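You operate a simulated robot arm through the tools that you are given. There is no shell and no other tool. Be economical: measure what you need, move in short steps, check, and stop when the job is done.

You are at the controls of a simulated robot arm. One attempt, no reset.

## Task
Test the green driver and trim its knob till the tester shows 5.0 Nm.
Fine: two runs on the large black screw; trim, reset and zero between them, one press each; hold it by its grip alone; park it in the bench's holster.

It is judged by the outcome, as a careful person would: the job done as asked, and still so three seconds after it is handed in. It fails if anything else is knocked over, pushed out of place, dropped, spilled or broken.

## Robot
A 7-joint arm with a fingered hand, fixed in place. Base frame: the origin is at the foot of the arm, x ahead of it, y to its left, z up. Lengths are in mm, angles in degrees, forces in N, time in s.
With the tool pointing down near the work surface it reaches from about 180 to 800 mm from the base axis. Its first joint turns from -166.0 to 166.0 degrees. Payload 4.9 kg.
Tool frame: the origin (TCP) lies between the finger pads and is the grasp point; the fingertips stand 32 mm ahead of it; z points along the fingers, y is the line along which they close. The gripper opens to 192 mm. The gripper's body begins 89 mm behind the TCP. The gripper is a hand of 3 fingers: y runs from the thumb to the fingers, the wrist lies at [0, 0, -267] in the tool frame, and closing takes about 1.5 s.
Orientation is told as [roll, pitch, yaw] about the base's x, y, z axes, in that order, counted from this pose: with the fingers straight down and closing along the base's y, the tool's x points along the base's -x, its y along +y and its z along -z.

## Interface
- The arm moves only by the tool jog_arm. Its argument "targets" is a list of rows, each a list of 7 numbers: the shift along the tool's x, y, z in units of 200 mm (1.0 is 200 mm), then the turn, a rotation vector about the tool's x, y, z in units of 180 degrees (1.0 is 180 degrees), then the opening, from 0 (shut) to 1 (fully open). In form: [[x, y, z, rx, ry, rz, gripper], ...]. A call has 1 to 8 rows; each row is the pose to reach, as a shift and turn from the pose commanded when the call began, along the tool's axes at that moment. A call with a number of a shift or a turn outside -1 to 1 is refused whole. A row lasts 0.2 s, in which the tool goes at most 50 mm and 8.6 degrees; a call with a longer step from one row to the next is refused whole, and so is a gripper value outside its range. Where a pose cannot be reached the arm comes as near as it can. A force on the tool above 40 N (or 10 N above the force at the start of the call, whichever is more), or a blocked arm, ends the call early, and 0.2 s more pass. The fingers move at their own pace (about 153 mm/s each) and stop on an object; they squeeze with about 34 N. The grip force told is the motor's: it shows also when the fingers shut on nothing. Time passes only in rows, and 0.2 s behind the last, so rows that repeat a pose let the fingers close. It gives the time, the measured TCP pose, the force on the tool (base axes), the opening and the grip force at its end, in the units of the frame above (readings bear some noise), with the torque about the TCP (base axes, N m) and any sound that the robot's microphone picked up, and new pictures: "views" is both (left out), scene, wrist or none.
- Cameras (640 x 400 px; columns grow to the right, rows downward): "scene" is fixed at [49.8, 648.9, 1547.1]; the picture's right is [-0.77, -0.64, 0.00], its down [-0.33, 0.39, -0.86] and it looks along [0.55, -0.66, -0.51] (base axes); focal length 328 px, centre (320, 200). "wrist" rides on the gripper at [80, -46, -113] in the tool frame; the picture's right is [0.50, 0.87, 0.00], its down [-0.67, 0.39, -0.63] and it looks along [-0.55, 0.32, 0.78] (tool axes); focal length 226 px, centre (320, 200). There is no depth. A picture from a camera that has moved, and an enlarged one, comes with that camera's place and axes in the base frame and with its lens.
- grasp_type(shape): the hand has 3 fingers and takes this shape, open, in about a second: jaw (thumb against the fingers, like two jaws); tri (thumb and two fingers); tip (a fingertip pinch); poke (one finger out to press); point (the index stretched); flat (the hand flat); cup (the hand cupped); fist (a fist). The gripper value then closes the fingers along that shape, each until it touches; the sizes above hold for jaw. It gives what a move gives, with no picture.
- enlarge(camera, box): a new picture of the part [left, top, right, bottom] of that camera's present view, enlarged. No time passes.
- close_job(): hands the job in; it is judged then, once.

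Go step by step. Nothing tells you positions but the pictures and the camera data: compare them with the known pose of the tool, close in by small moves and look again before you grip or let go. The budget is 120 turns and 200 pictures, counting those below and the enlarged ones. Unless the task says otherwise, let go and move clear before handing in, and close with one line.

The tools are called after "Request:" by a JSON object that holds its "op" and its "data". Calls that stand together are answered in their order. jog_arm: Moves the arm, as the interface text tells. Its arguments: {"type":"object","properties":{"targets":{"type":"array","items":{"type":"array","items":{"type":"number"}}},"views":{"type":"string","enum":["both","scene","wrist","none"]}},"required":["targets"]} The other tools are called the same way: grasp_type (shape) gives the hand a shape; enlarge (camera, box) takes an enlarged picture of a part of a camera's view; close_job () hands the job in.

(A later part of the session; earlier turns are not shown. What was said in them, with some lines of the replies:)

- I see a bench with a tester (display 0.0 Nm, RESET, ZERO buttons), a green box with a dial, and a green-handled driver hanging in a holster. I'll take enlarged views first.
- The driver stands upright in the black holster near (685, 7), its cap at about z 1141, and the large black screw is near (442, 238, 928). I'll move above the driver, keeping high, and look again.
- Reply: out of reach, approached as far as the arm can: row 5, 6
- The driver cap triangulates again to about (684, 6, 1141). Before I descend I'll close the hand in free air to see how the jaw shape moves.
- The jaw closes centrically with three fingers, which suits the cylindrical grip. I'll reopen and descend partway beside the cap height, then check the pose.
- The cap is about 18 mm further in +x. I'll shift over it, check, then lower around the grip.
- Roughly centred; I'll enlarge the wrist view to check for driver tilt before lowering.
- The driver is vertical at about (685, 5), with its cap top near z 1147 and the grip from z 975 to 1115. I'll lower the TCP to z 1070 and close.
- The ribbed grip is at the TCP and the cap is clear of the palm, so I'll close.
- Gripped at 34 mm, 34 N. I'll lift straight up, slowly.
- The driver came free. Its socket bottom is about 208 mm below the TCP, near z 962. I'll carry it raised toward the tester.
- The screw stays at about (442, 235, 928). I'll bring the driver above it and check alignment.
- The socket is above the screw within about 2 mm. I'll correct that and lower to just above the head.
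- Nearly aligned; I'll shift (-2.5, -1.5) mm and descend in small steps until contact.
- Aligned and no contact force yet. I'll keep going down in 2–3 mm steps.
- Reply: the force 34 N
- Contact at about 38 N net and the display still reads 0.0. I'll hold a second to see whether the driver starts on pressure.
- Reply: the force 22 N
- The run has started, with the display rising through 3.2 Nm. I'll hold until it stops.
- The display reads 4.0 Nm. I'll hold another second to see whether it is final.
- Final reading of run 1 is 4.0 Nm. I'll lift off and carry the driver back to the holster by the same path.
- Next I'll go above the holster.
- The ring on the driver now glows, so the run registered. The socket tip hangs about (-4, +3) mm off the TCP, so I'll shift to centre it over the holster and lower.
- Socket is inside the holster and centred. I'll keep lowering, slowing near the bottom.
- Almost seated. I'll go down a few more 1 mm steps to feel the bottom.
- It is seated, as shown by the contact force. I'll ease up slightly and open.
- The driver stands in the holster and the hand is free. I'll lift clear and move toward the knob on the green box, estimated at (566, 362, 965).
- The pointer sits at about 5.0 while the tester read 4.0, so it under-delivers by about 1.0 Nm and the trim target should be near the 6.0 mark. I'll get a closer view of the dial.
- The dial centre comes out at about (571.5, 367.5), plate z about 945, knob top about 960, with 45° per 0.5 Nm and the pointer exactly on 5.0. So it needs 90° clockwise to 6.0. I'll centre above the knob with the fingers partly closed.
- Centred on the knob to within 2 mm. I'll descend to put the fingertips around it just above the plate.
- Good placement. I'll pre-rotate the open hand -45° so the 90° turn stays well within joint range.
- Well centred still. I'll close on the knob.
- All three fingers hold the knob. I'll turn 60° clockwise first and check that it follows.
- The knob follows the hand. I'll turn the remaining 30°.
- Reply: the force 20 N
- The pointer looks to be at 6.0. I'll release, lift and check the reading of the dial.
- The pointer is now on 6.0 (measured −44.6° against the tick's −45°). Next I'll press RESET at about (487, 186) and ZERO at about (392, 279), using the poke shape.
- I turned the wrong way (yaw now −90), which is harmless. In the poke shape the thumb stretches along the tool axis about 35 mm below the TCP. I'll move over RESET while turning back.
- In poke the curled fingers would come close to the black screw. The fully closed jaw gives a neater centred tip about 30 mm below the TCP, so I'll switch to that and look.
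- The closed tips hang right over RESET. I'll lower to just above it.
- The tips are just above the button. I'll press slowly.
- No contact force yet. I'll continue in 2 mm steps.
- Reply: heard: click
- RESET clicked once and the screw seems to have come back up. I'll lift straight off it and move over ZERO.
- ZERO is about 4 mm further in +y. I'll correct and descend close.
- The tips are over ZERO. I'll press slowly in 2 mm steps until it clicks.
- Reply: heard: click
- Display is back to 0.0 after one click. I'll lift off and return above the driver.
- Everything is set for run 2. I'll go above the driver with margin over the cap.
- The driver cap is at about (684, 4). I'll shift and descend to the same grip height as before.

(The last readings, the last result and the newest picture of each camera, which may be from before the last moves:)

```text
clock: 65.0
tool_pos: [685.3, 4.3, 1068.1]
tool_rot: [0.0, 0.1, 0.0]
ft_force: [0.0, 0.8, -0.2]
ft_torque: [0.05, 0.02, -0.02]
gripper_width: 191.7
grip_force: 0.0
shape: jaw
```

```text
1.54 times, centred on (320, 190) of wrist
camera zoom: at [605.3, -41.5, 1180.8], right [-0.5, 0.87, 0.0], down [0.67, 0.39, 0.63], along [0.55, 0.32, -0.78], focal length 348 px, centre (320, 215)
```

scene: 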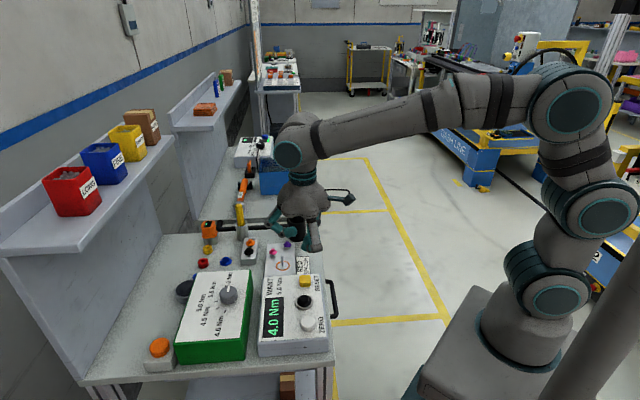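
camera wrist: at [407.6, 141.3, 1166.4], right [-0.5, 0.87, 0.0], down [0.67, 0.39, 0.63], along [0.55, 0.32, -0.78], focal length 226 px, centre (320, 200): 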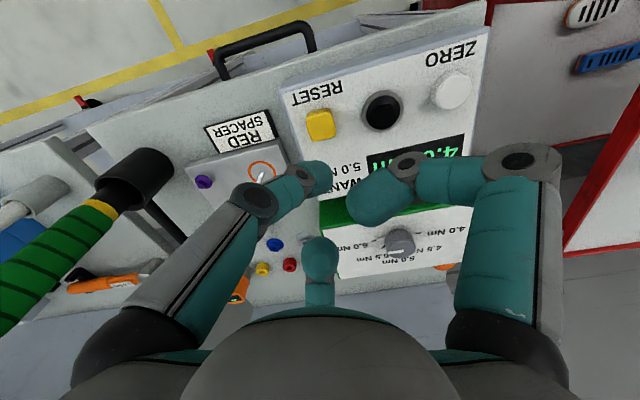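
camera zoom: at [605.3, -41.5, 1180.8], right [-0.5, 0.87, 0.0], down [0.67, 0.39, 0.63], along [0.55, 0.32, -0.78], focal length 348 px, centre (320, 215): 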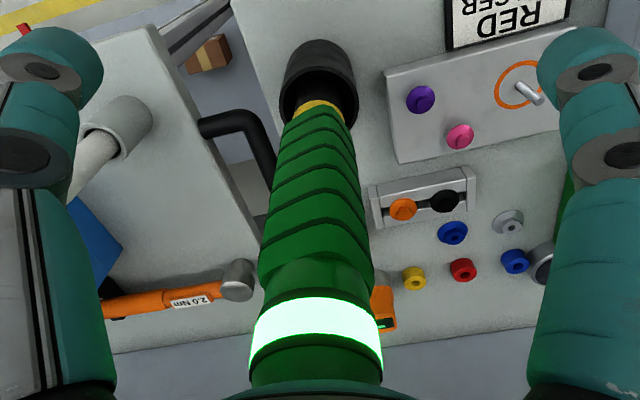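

Grip is centred. I'll close on it.

Request:
{"op": "jog_arm", "data": {"targets": [[0, 0, 0, 0, 0, 0, 0], [0, 0, 0, 0, 0, 0, 0], [0, 0, 0, 0, 0, 0, 0], [0, 0, 0, 0, 0, 0, 0], [0, 0, 0, 0, 0, 0, 0], [0, 0, 0, 0, 0, 0, 0], [0, 0, 0, 0, 0, 0, 0]], "views": "none"}}

Request:
{"op": "jog_arm", "data": {"targets": [[0, 0, -0.05, 0, 0, 0, 0], [0, 0, -0.15, 0, 0, 0, 0], [0, 0, -0.25, 0, 0, 0, 0], [0, 0, -0.35, 0, 0, 0, 0], [0, 0, -0.45, 0, 0, 0, 0], [0, 0, -0.55, 0, 0, 0, 0], [0, 0, -0.55, 0, 0, 0, 0]], "views": "none"}}

Request:
{"op": "enlarge", "data": {"camera": "scene", "box": [250, 110, 340, 250]}}

```text
clock: 66.6
tool_pos: [686.3, 3.0, 1068.0]
tool_rot: [0.0, 0.2, 0.0]
ft_force: [-0.4, -1.1, -0.6]
ft_torque: [-0.02, 0.02, 0.01]
gripper_width: 32.5
grip_force: 33.7
shape: jaw
```

```text
clock: 68.2
tool_pos: [686.2, 3.5, 1175.6]
tool_rot: [0.0, 0.0, 0.0]
ft_force: [0.1, -0.5, -5.6]
ft_torque: [-0.03, 0.06, 0.01]
gripper_width: 32.5
grip_force: 34.1
shape: jaw
```

```text
2.86 times, centred on (295, 180) of scene
camera zoom: at [49.8, 648.9, 1547.1], right [-0.77, -0.64, 0.0], down [-0.33, 0.39, -0.86], along [0.55, -0.66, -0.51], focal length 936 px, centre (391, 257)
```

zoom: 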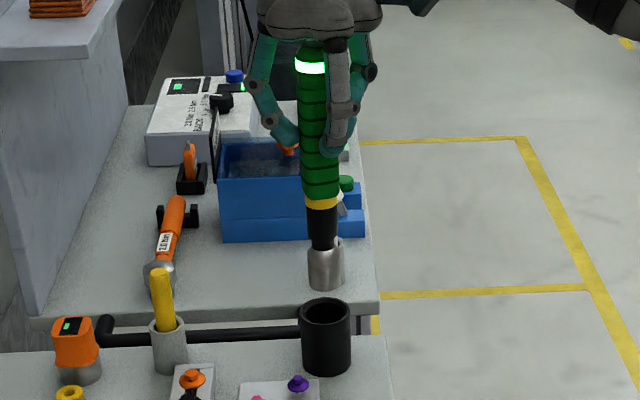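

Lifted again with similar geometry. I'll carry it raised to the tester.

Request:
{"op": "jog_arm", "data": {"targets": [[0.05, 0, -0.12, 0, 0, 0, 0], [0.15, 0.1, -0.17, 0, 0, 0, 0], [0.28, 0.22, -0.17, 0, 0, 0, 0], [0.41, 0.34, -0.17, 0, 0, 0, 0], [0.54, 0.46, -0.17, 0, 0, 0, 0], [0.66, 0.58, -0.17, 0, 0, 0, 0], [0.78, 0.7, -0.17, 0, 0, 0, 0], [0.9, 0.82, -0.17, 0, 0, 0, 0]], "views": "none"}}

Request:
{"op": "jog_arm", "data": {"targets": [[0.1, 0.12, 0, 0, 0, 0, 0], [0.2, 0.24, 0, 0, 0, 0, 0], [0.32, 0.34, 0, 0, 0, 0, 0], [0.32, 0.34, 0.07, 0, 0, 0, 0], [0.32, 0.34, 0.14, 0, 0, 0, 0], [0.32, 0.34, 0.14, 0, 0, 0, 0]], "views": "none"}}

Request:
{"op": "enlarge", "data": {"camera": "scene", "box": [260, 220, 350, 340]}}

Request:
{"op": "enlarge", "data": {"camera": "wrist", "box": [240, 60, 400, 160]}}

```text
clock: 70.0
tool_pos: [506.0, 168.6, 1211.6]
tool_rot: [0.1, 0.0, -0.1]
ft_force: [-0.9, 0.6, -5.5]
ft_torque: [0.0, 0.06, -0.01]
gripper_width: 32.3
grip_force: 34.2
shape: jaw
```

```text
clock: 71.4
tool_pos: [439.8, 237.3, 1186.0]
tool_rot: [0.0, 0.0, 0.1]
ft_force: [0.8, 0.8, -5.8]
ft_torque: [-0.01, 0.06, 0.0]
gripper_width: 32.4
grip_force: 34.3
shape: jaw
```

```text
3.33 times, centred on (305, 280) of scene
camera zoom: at [49.8, 648.9, 1547.1], right [-0.77, -0.64, 0.0], down [-0.33, 0.39, -0.86], along [0.55, -0.66, -0.51], focal length 1093 px, centre (370, -67)
```

zoom: 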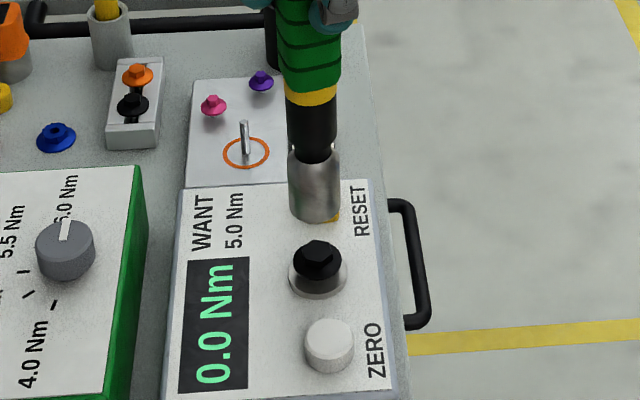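

```text
4.00 times, centred on (320, 110) of wrist
camera zoom: at [360.3, 191.1, 1298.8], right [-0.5, 0.87, 0.0], down [0.67, 0.39, 0.63], along [0.55, 0.32, -0.78], focal length 904 px, centre (320, 560)
```

zoom: 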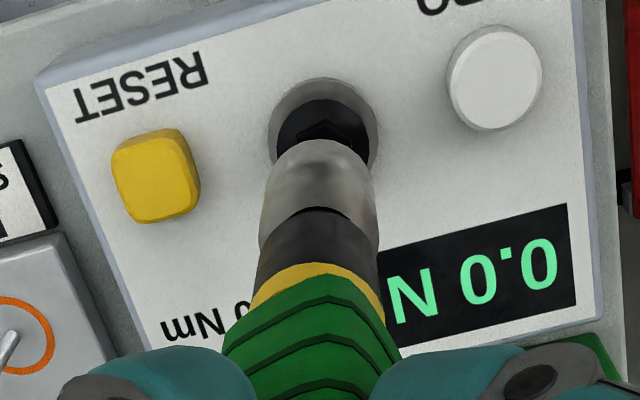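

Alignment is within about 1.5 mm. I'll correct and lower to just above the head.

Request:
{"op": "jog_arm", "data": {"targets": [[0.0075, 0.001, 0.05, 0, 0, 0, 0], [0.0075, 0.001, 0.12, 0, 0, 0, 0], [0.0075, 0.001, 0.18, 0, 0, 0, 0], [0.0075, 0.001, 0.2, 0, 0, 0, 0], [0.0075, 0.001, 0.2, 0, 0, 0, 0]], "views": "none"}}

Request:
{"op": "enlarge", "data": {"camera": "scene", "box": [260, 220, 350, 340]}}

Request:
{"op": "enlarge", "data": {"camera": "wrist", "box": [240, 60, 400, 160]}}

```text
clock: 72.6
tool_pos: [440.6, 235.8, 1144.5]
tool_rot: [0.0, 0.0, -0.1]
ft_force: [1.1, 0.5, -5.0]
ft_torque: [0.0, 0.07, -0.01]
gripper_width: 32.5
grip_force: 34.5
shape: jaw
```

```text
3.33 times, centred on (305, 280) of scene
camera zoom: at [49.8, 648.9, 1547.1], right [-0.77, -0.64, 0.0], down [-0.33, 0.39, -0.86], along [0.55, -0.66, -0.51], focal length 1093 px, centre (370, -67)
```

zoom: 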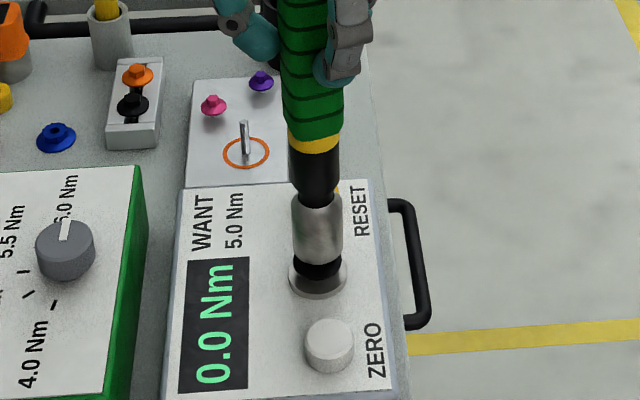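

```text
4.00 times, centred on (320, 110) of wrist
camera zoom: at [359.6, 190.2, 1257.4], right [-0.5, 0.87, 0.0], down [0.67, 0.39, 0.63], along [0.55, 0.32, -0.78], focal length 904 px, centre (320, 560)
```

zoom: 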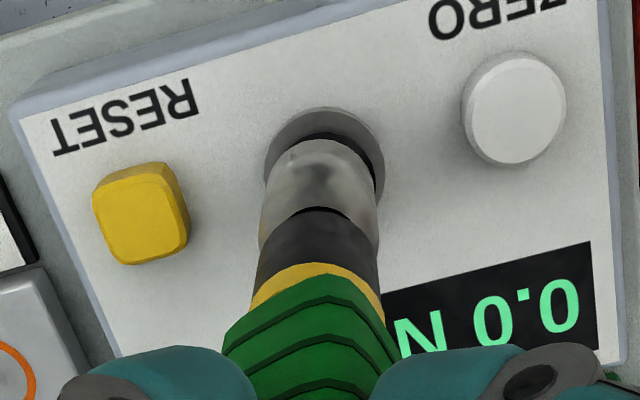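

Aligned. I'll press down as in run 1 and hold.

Request:
{"op": "jog_arm", "data": {"targets": [[0, 0.004, 0.02, 0, 0, 0, 0], [0, 0.004, 0.035, 0, 0, 0, 0], [0, 0.004, 0.045, 0, 0, 0, 0], [0, 0.004, 0.055, 0, 0, 0, 0], [0, 0.004, 0.065, 0, 0, 0, 0], [0, 0.004, 0.075, 0, 0, 0, 0], [0, 0.004, 0.085, 0, 0, 0, 0], [0, 0.004, 0.0925, 0, 0, 0, 0]], "views": "none"}}

Request:
{"op": "jog_arm", "data": {"targets": [[0, 0, 0, 0, 0, 0, 0], [0, 0, 0, 0, 0, 0, 0], [0, 0, 0, 0, 0, 0, 0], [0, 0, 0, 0, 0, 0, 0], [0, 0, 0, 0, 0, 0, 0], [0, 0, 0, 0, 0, 0, 0], [0, 0, 0, 0, 0, 0, 0], [0, 0, 0, 0, 0, 0, 0]], "views": "none"}}

Request:
{"op": "enlarge", "data": {"camera": "scene", "box": [250, 230, 350, 340]}}

```text
clock: 74.4
tool_pos: [441.2, 236.2, 1127.0]
tool_rot: [0.1, -0.1, -0.1]
ft_force: [-0.3, -0.4, 25.0]
ft_torque: [-0.03, -0.13, 0.0]
gripper_width: 33.3
grip_force: 34.1
shape: jaw
```

```text
clock: 76.2
tool_pos: [440.9, 234.9, 1126.2]
tool_rot: [0.0, 0.0, 0.0]
ft_force: [0.5, -0.3, 18.6]
ft_torque: [-0.02, -0.16, 0.02]
gripper_width: 33.0
grip_force: 34.3
shape: jaw
```

```text
3.64 times, centred on (300, 285) of scene
camera zoom: at [49.8, 648.9, 1547.1], right [-0.77, -0.64, 0.0], down [-0.33, 0.39, -0.86], along [0.55, -0.66, -0.51], focal length 1192 px, centre (393, -109)
```

zoom: 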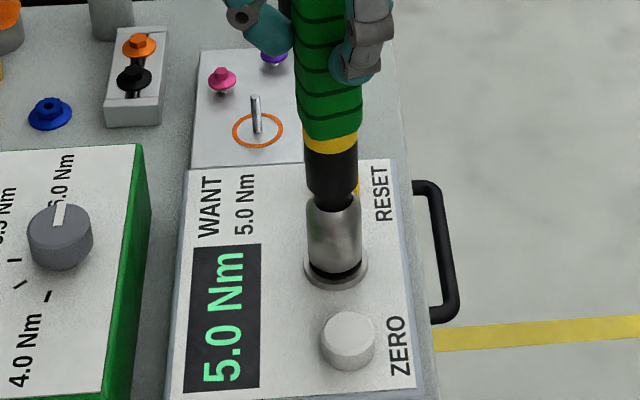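

The tester shows 5.0 Nm. I'll hold one more second to confirm it is final before lifting.

Request:
{"op": "jog_arm", "data": {"targets": [[0, 0, 0, 0, 0, 0, 0], [0, 0, 0, 0, 0, 0, 0], [0, 0, 0, 0, 0, 0, 0], [0, 0, 0, 0, 0, 0, 0], [0, 0, 0, 0, 0, 0, 0]], "views": "none"}}

Request:
{"op": "enlarge", "data": {"camera": "scene", "box": [250, 230, 350, 340]}}

```text
clock: 77.4
tool_pos: [440.8, 236.4, 1125.3]
tool_rot: [-0.1, -0.1, -0.1]
ft_force: [0.7, -0.3, 17.4]
ft_torque: [-0.01, -0.13, 0.02]
gripper_width: 33.5
grip_force: 33.8
shape: jaw
```

```text
3.64 times, centred on (300, 285) of scene
camera zoom: at [49.8, 648.9, 1547.1], right [-0.77, -0.64, 0.0], down [-0.33, 0.39, -0.86], along [0.55, -0.66, -0.51], focal length 1192 px, centre (393, -109)
```

zoom: 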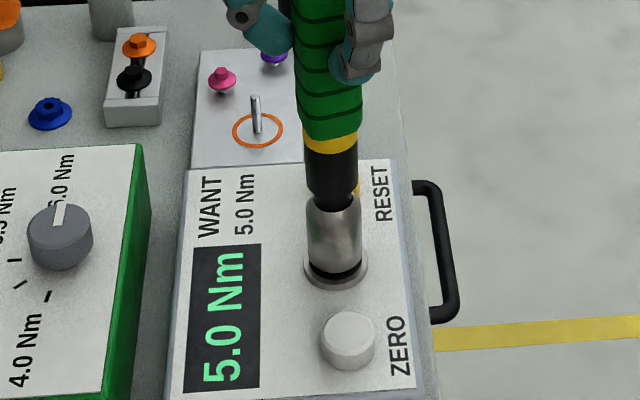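

Stable at 5.0 Nm. I'll lift off and carry the driver back to the holster.

Request:
{"op": "jog_arm", "data": {"targets": [[0, 0, -0.1, 0, 0, 0, 0], [0, 0, -0.25, 0, 0, 0, 0], [0, 0, -0.42, 0, 0, 0, 0], [-0.12, -0.12, -0.42, 0, 0, 0, 0], [-0.26, -0.26, -0.42, 0, 0, 0, 0], [-0.4, -0.4, -0.42, 0, 0, 0, 0], [-0.54, -0.52, -0.42, 0, 0, 0, 0], [-0.66, -0.64, -0.42, 0, 0, 0, 0]], "views": "none"}}

Request:
{"op": "jog_arm", "data": {"targets": [[-0.14, -0.13, 0, 0, 0, 0, 0], [-0.28, -0.26, 0, 0, 0, 0, 0], [-0.42, -0.39, 0, 0, 0, 0, 0], [-0.56, -0.52, 0, 0, 0, 0, 0], [-0.57, -0.53, 0.1, 0, 0, 0, 0], [-0.57, -0.53, 0.2, 0, 0, 0, 0], [-0.57, -0.53, 0.2, 0, 0, 0, 0]], "views": "none"}}

Request:
{"op": "enlarge", "data": {"camera": "scene", "box": [250, 120, 340, 250]}}

Request:
{"op": "enlarge", "data": {"camera": "wrist", "box": [240, 50, 400, 150]}}

```text
clock: 79.2
tool_pos: [572.2, 109.5, 1209.6]
tool_rot: [0.0, 0.2, 0.0]
ft_force: [-0.6, 0.3, -3.9]
ft_torque: [0.0, 0.03, 0.0]
gripper_width: 32.7
grip_force: 34.2
shape: jaw
```

```text
clock: 80.8
tool_pos: [690.0, 2.9, 1169.7]
tool_rot: [0.0, -0.1, 0.0]
ft_force: [-0.1, 0.4, -5.1]
ft_torque: [-0.01, 0.05, 0.02]
gripper_width: 32.7
grip_force: 33.8
shape: jaw
```

```text
3.08 times, centred on (295, 185) of scene
camera zoom: at [49.8, 648.9, 1547.1], right [-0.77, -0.64, 0.0], down [-0.33, 0.39, -0.86], along [0.55, -0.66, -0.51], focal length 1009 px, centre (397, 246)
```

zoom: 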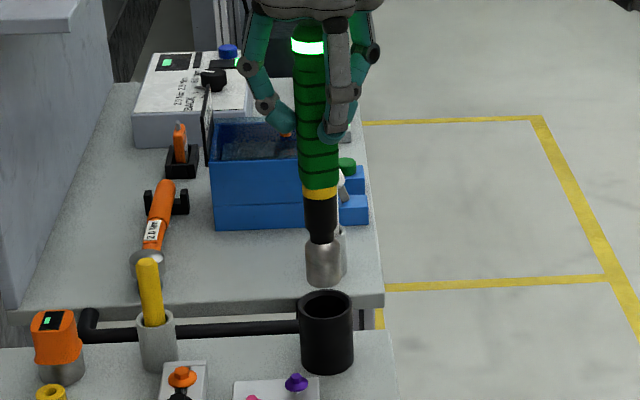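

```text
4.00 times, centred on (320, 100) of wrist
camera zoom: at [608.8, -43.4, 1281.1], right [-0.5, 0.87, 0.0], down [0.67, 0.39, 0.63], along [0.55, 0.32, -0.78], focal length 904 px, centre (320, 600)
```

zoom: 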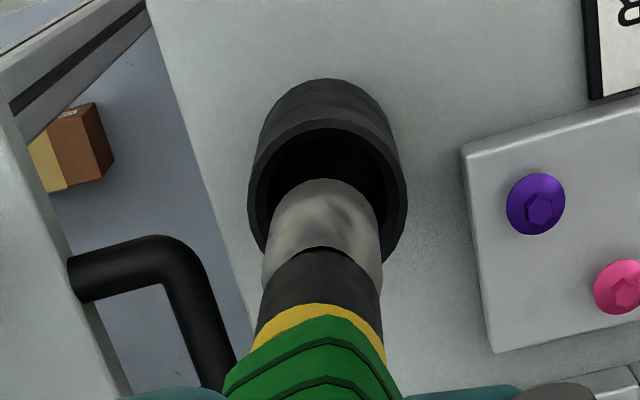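

Nearly centred. I'll shift 2.5 mm and lower into the holster.

Request:
{"op": "jog_arm", "data": {"targets": [[0.0125, 0.0025, 0, 0, 0, 0, 0], [0.0125, 0.0025, 0.06, 0, 0, 0, 0], [0.0125, 0.0025, 0.12, 0, 0, 0, 0], [0.0125, 0.0025, 0.18, 0, 0, 0, 0], [0.0125, 0.0025, 0.2, 0, 0, 0, 0], [0.0125, 0.0025, 0.2, 0, 0, 0, 0]], "views": "none"}}

Request:
{"op": "enlarge", "data": {"camera": "wrist", "box": [240, 50, 400, 150]}}

```text
clock: 82.2
tool_pos: [684.3, 3.6, 1129.4]
tool_rot: [0.1, 0.0, 0.0]
ft_force: [-0.1, 0.0, -5.2]
ft_torque: [0.0, 0.01, 0.01]
gripper_width: 32.6
grip_force: 34.3
shape: jaw
```

```text
4.00 times, centred on (320, 100) of wrist
camera zoom: at [603.6, -42.8, 1242.0], right [-0.5, 0.87, 0.0], down [0.67, 0.39, 0.63], along [0.55, 0.32, -0.78], focal length 904 px, centre (320, 600)
```

zoom: 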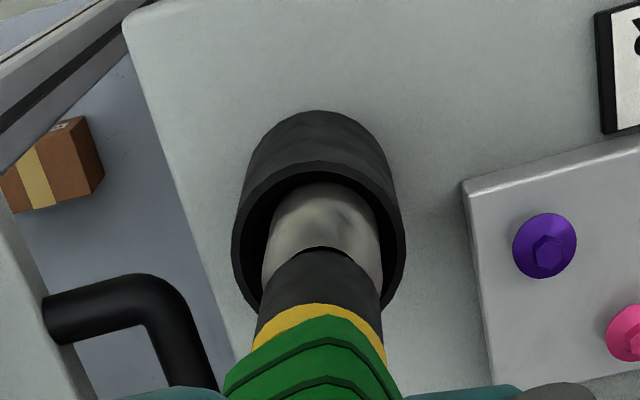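

Inside; I'll nudge +2 mm in x and lower to the bottom.

Request:
{"op": "jog_arm", "data": {"targets": [[-0.012, -0.002, 0.04, 0, 0, 0, 0], [-0.012, -0.002, 0.12, 0, 0, 0, 0], [-0.012, -0.002, 0.2, 0, 0, 0, 0], [-0.012, -0.002, 0.26, 0, 0, 0, 0], [-0.012, -0.002, 0.285, 0, 0, 0, 0], [-0.012, -0.002, 0.3, 0, 0, 0, 0], [-0.012, -0.002, 0.31, 0, 0, 0, 0], [-0.012, -0.002, 0.317, 0, 0, 0, 0]], "views": "none"}}

```text
clock: 84.0
tool_pos: [687.5, 1.7, 1066.5]
tool_rot: [0.0, -0.2, 0.1]
ft_force: [-1.1, -0.3, 5.8]
ft_torque: [-0.04, 0.05, -0.01]
gripper_width: 33.3
grip_force: 34.6
shape: jaw
```

It has touched bottom (about 11 N). I'll ease off 1 mm and open.

Request:
{"op": "jog_arm", "data": {"targets": [[0, 0, -0.005, 0, 0, 0, 0], [0, 0, -0.005, 0, 0, 0, 0.25], [0, 0, -0.005, 0, 0, 0, 0.4], [0, 0, -0.005, 0, 0, 0, 0.7], [0, 0, -0.005, 0, 0, 0, 1], [0, 0, -0.005, 0, 0, 0, 1], [0, 0, -0.005, 0, 0, 0, 1]], "views": "none"}}

Request:
{"op": "enlarge", "data": {"camera": "scene", "box": [250, 120, 340, 250]}}

Request:
{"op": "jog_arm", "data": {"targets": [[0, 0, -0.1, 0, 0, 0, 1], [0, 0, -0.25, 0, 0, 0, 1], [0, 0, -0.4, 0, 0, 0, 1], [0, 0, -0.55, 0, 0, 0, 1], [0, 0, -0.65, 0, 0, 0, 1], [0.2, 0.1, -0.7, 0, 0, 0, 1], [0.4, 0.2, -0.75, 0, 0, 0, 1], [0.6, 0.3, -0.8, 0, 0, 0, 1]]}}

Request:
{"op": "enlarge", "data": {"camera": "scene", "box": [130, 140, 350, 370]}}

```text
clock: 85.6
tool_pos: [687.7, 2.0, 1066.2]
tool_rot: [0.1, 0.0, 0.0]
ft_force: [-0.4, -0.3, -0.5]
ft_torque: [0.01, -0.02, 0.01]
gripper_width: 192.0
grip_force: 0.1
shape: jaw
```

```text
3.08 times, centred on (295, 185) of scene
camera zoom: at [49.8, 648.9, 1547.1], right [-0.77, -0.64, 0.0], down [-0.33, 0.39, -0.86], along [0.55, -0.66, -0.51], focal length 1009 px, centre (397, 246)
```

zoom: 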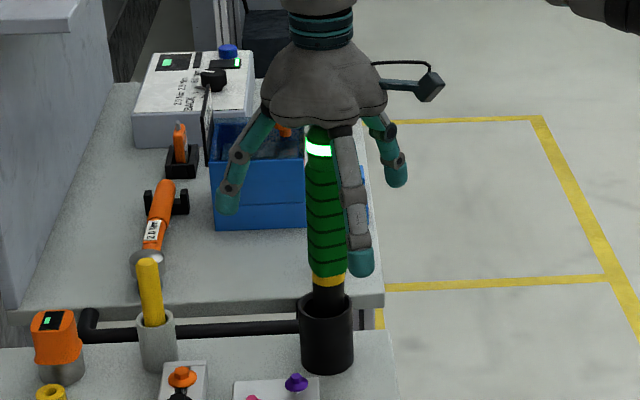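

```text
clock: 87.4
tool_pos: [562.6, 64.6, 1223.9]
tool_rot: [0.1, 0.0, 0.0]
ft_force: [0.2, -0.1, -1.4]
ft_torque: [0.01, 0.03, 0.03]
gripper_width: 191.7
grip_force: 0.0
shape: jaw
camera wrist: at [482.4, 19.9, 1336.9], right [-0.5, 0.87, 0.0], down [0.67, 0.39, 0.63], along [0.55, 0.31, -0.78], focal length 226 px, centre (320, 200)
```

scene: 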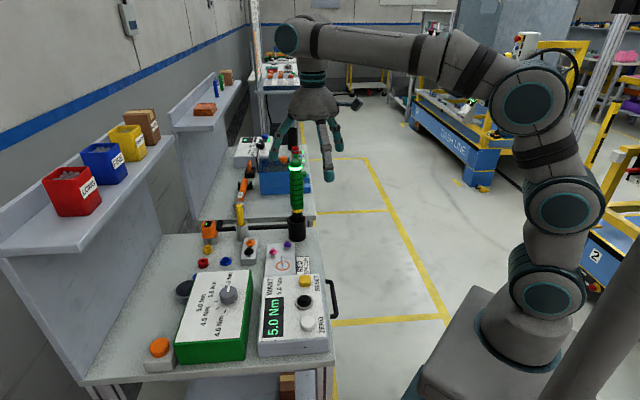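
wrist: 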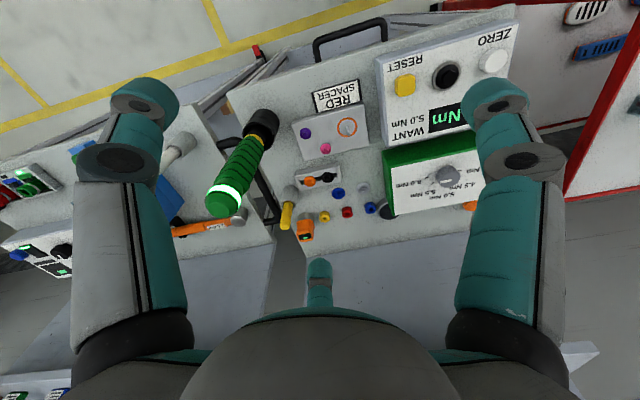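

```text
1.74 times, centred on (240, 255) of scene
camera zoom: at [49.8, 648.9, 1547.1], right [-0.77, -0.64, 0.0], down [-0.33, 0.39, -0.86], along [0.55, -0.66, -0.51], focal length 570 px, centre (459, 104)
```

zoom: 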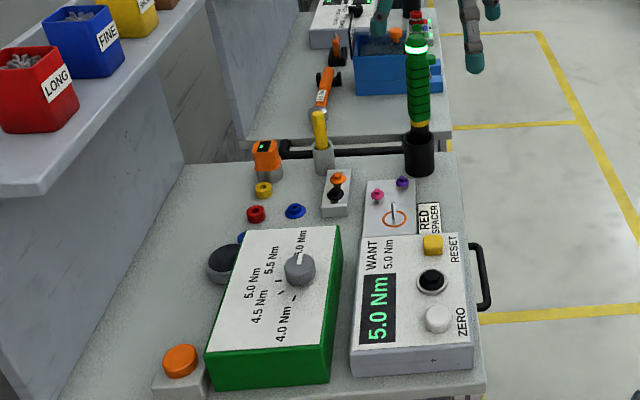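

The driver is standing in its holster, the tester shows 5.0 Nm, nothing else has moved, and the hand is clear. I'm handing the job in.

Request:
{"op": "close_job", "data": {}}

```text
The job is handed in.
```

The job is done. The green driver's first run read 4.0 Nm, so I turned its knob from 5.0 to 6.0. I then pressed RESET and ZERO once each, and the second run read 5.0 Nm. The driver is back in the bench's holster.
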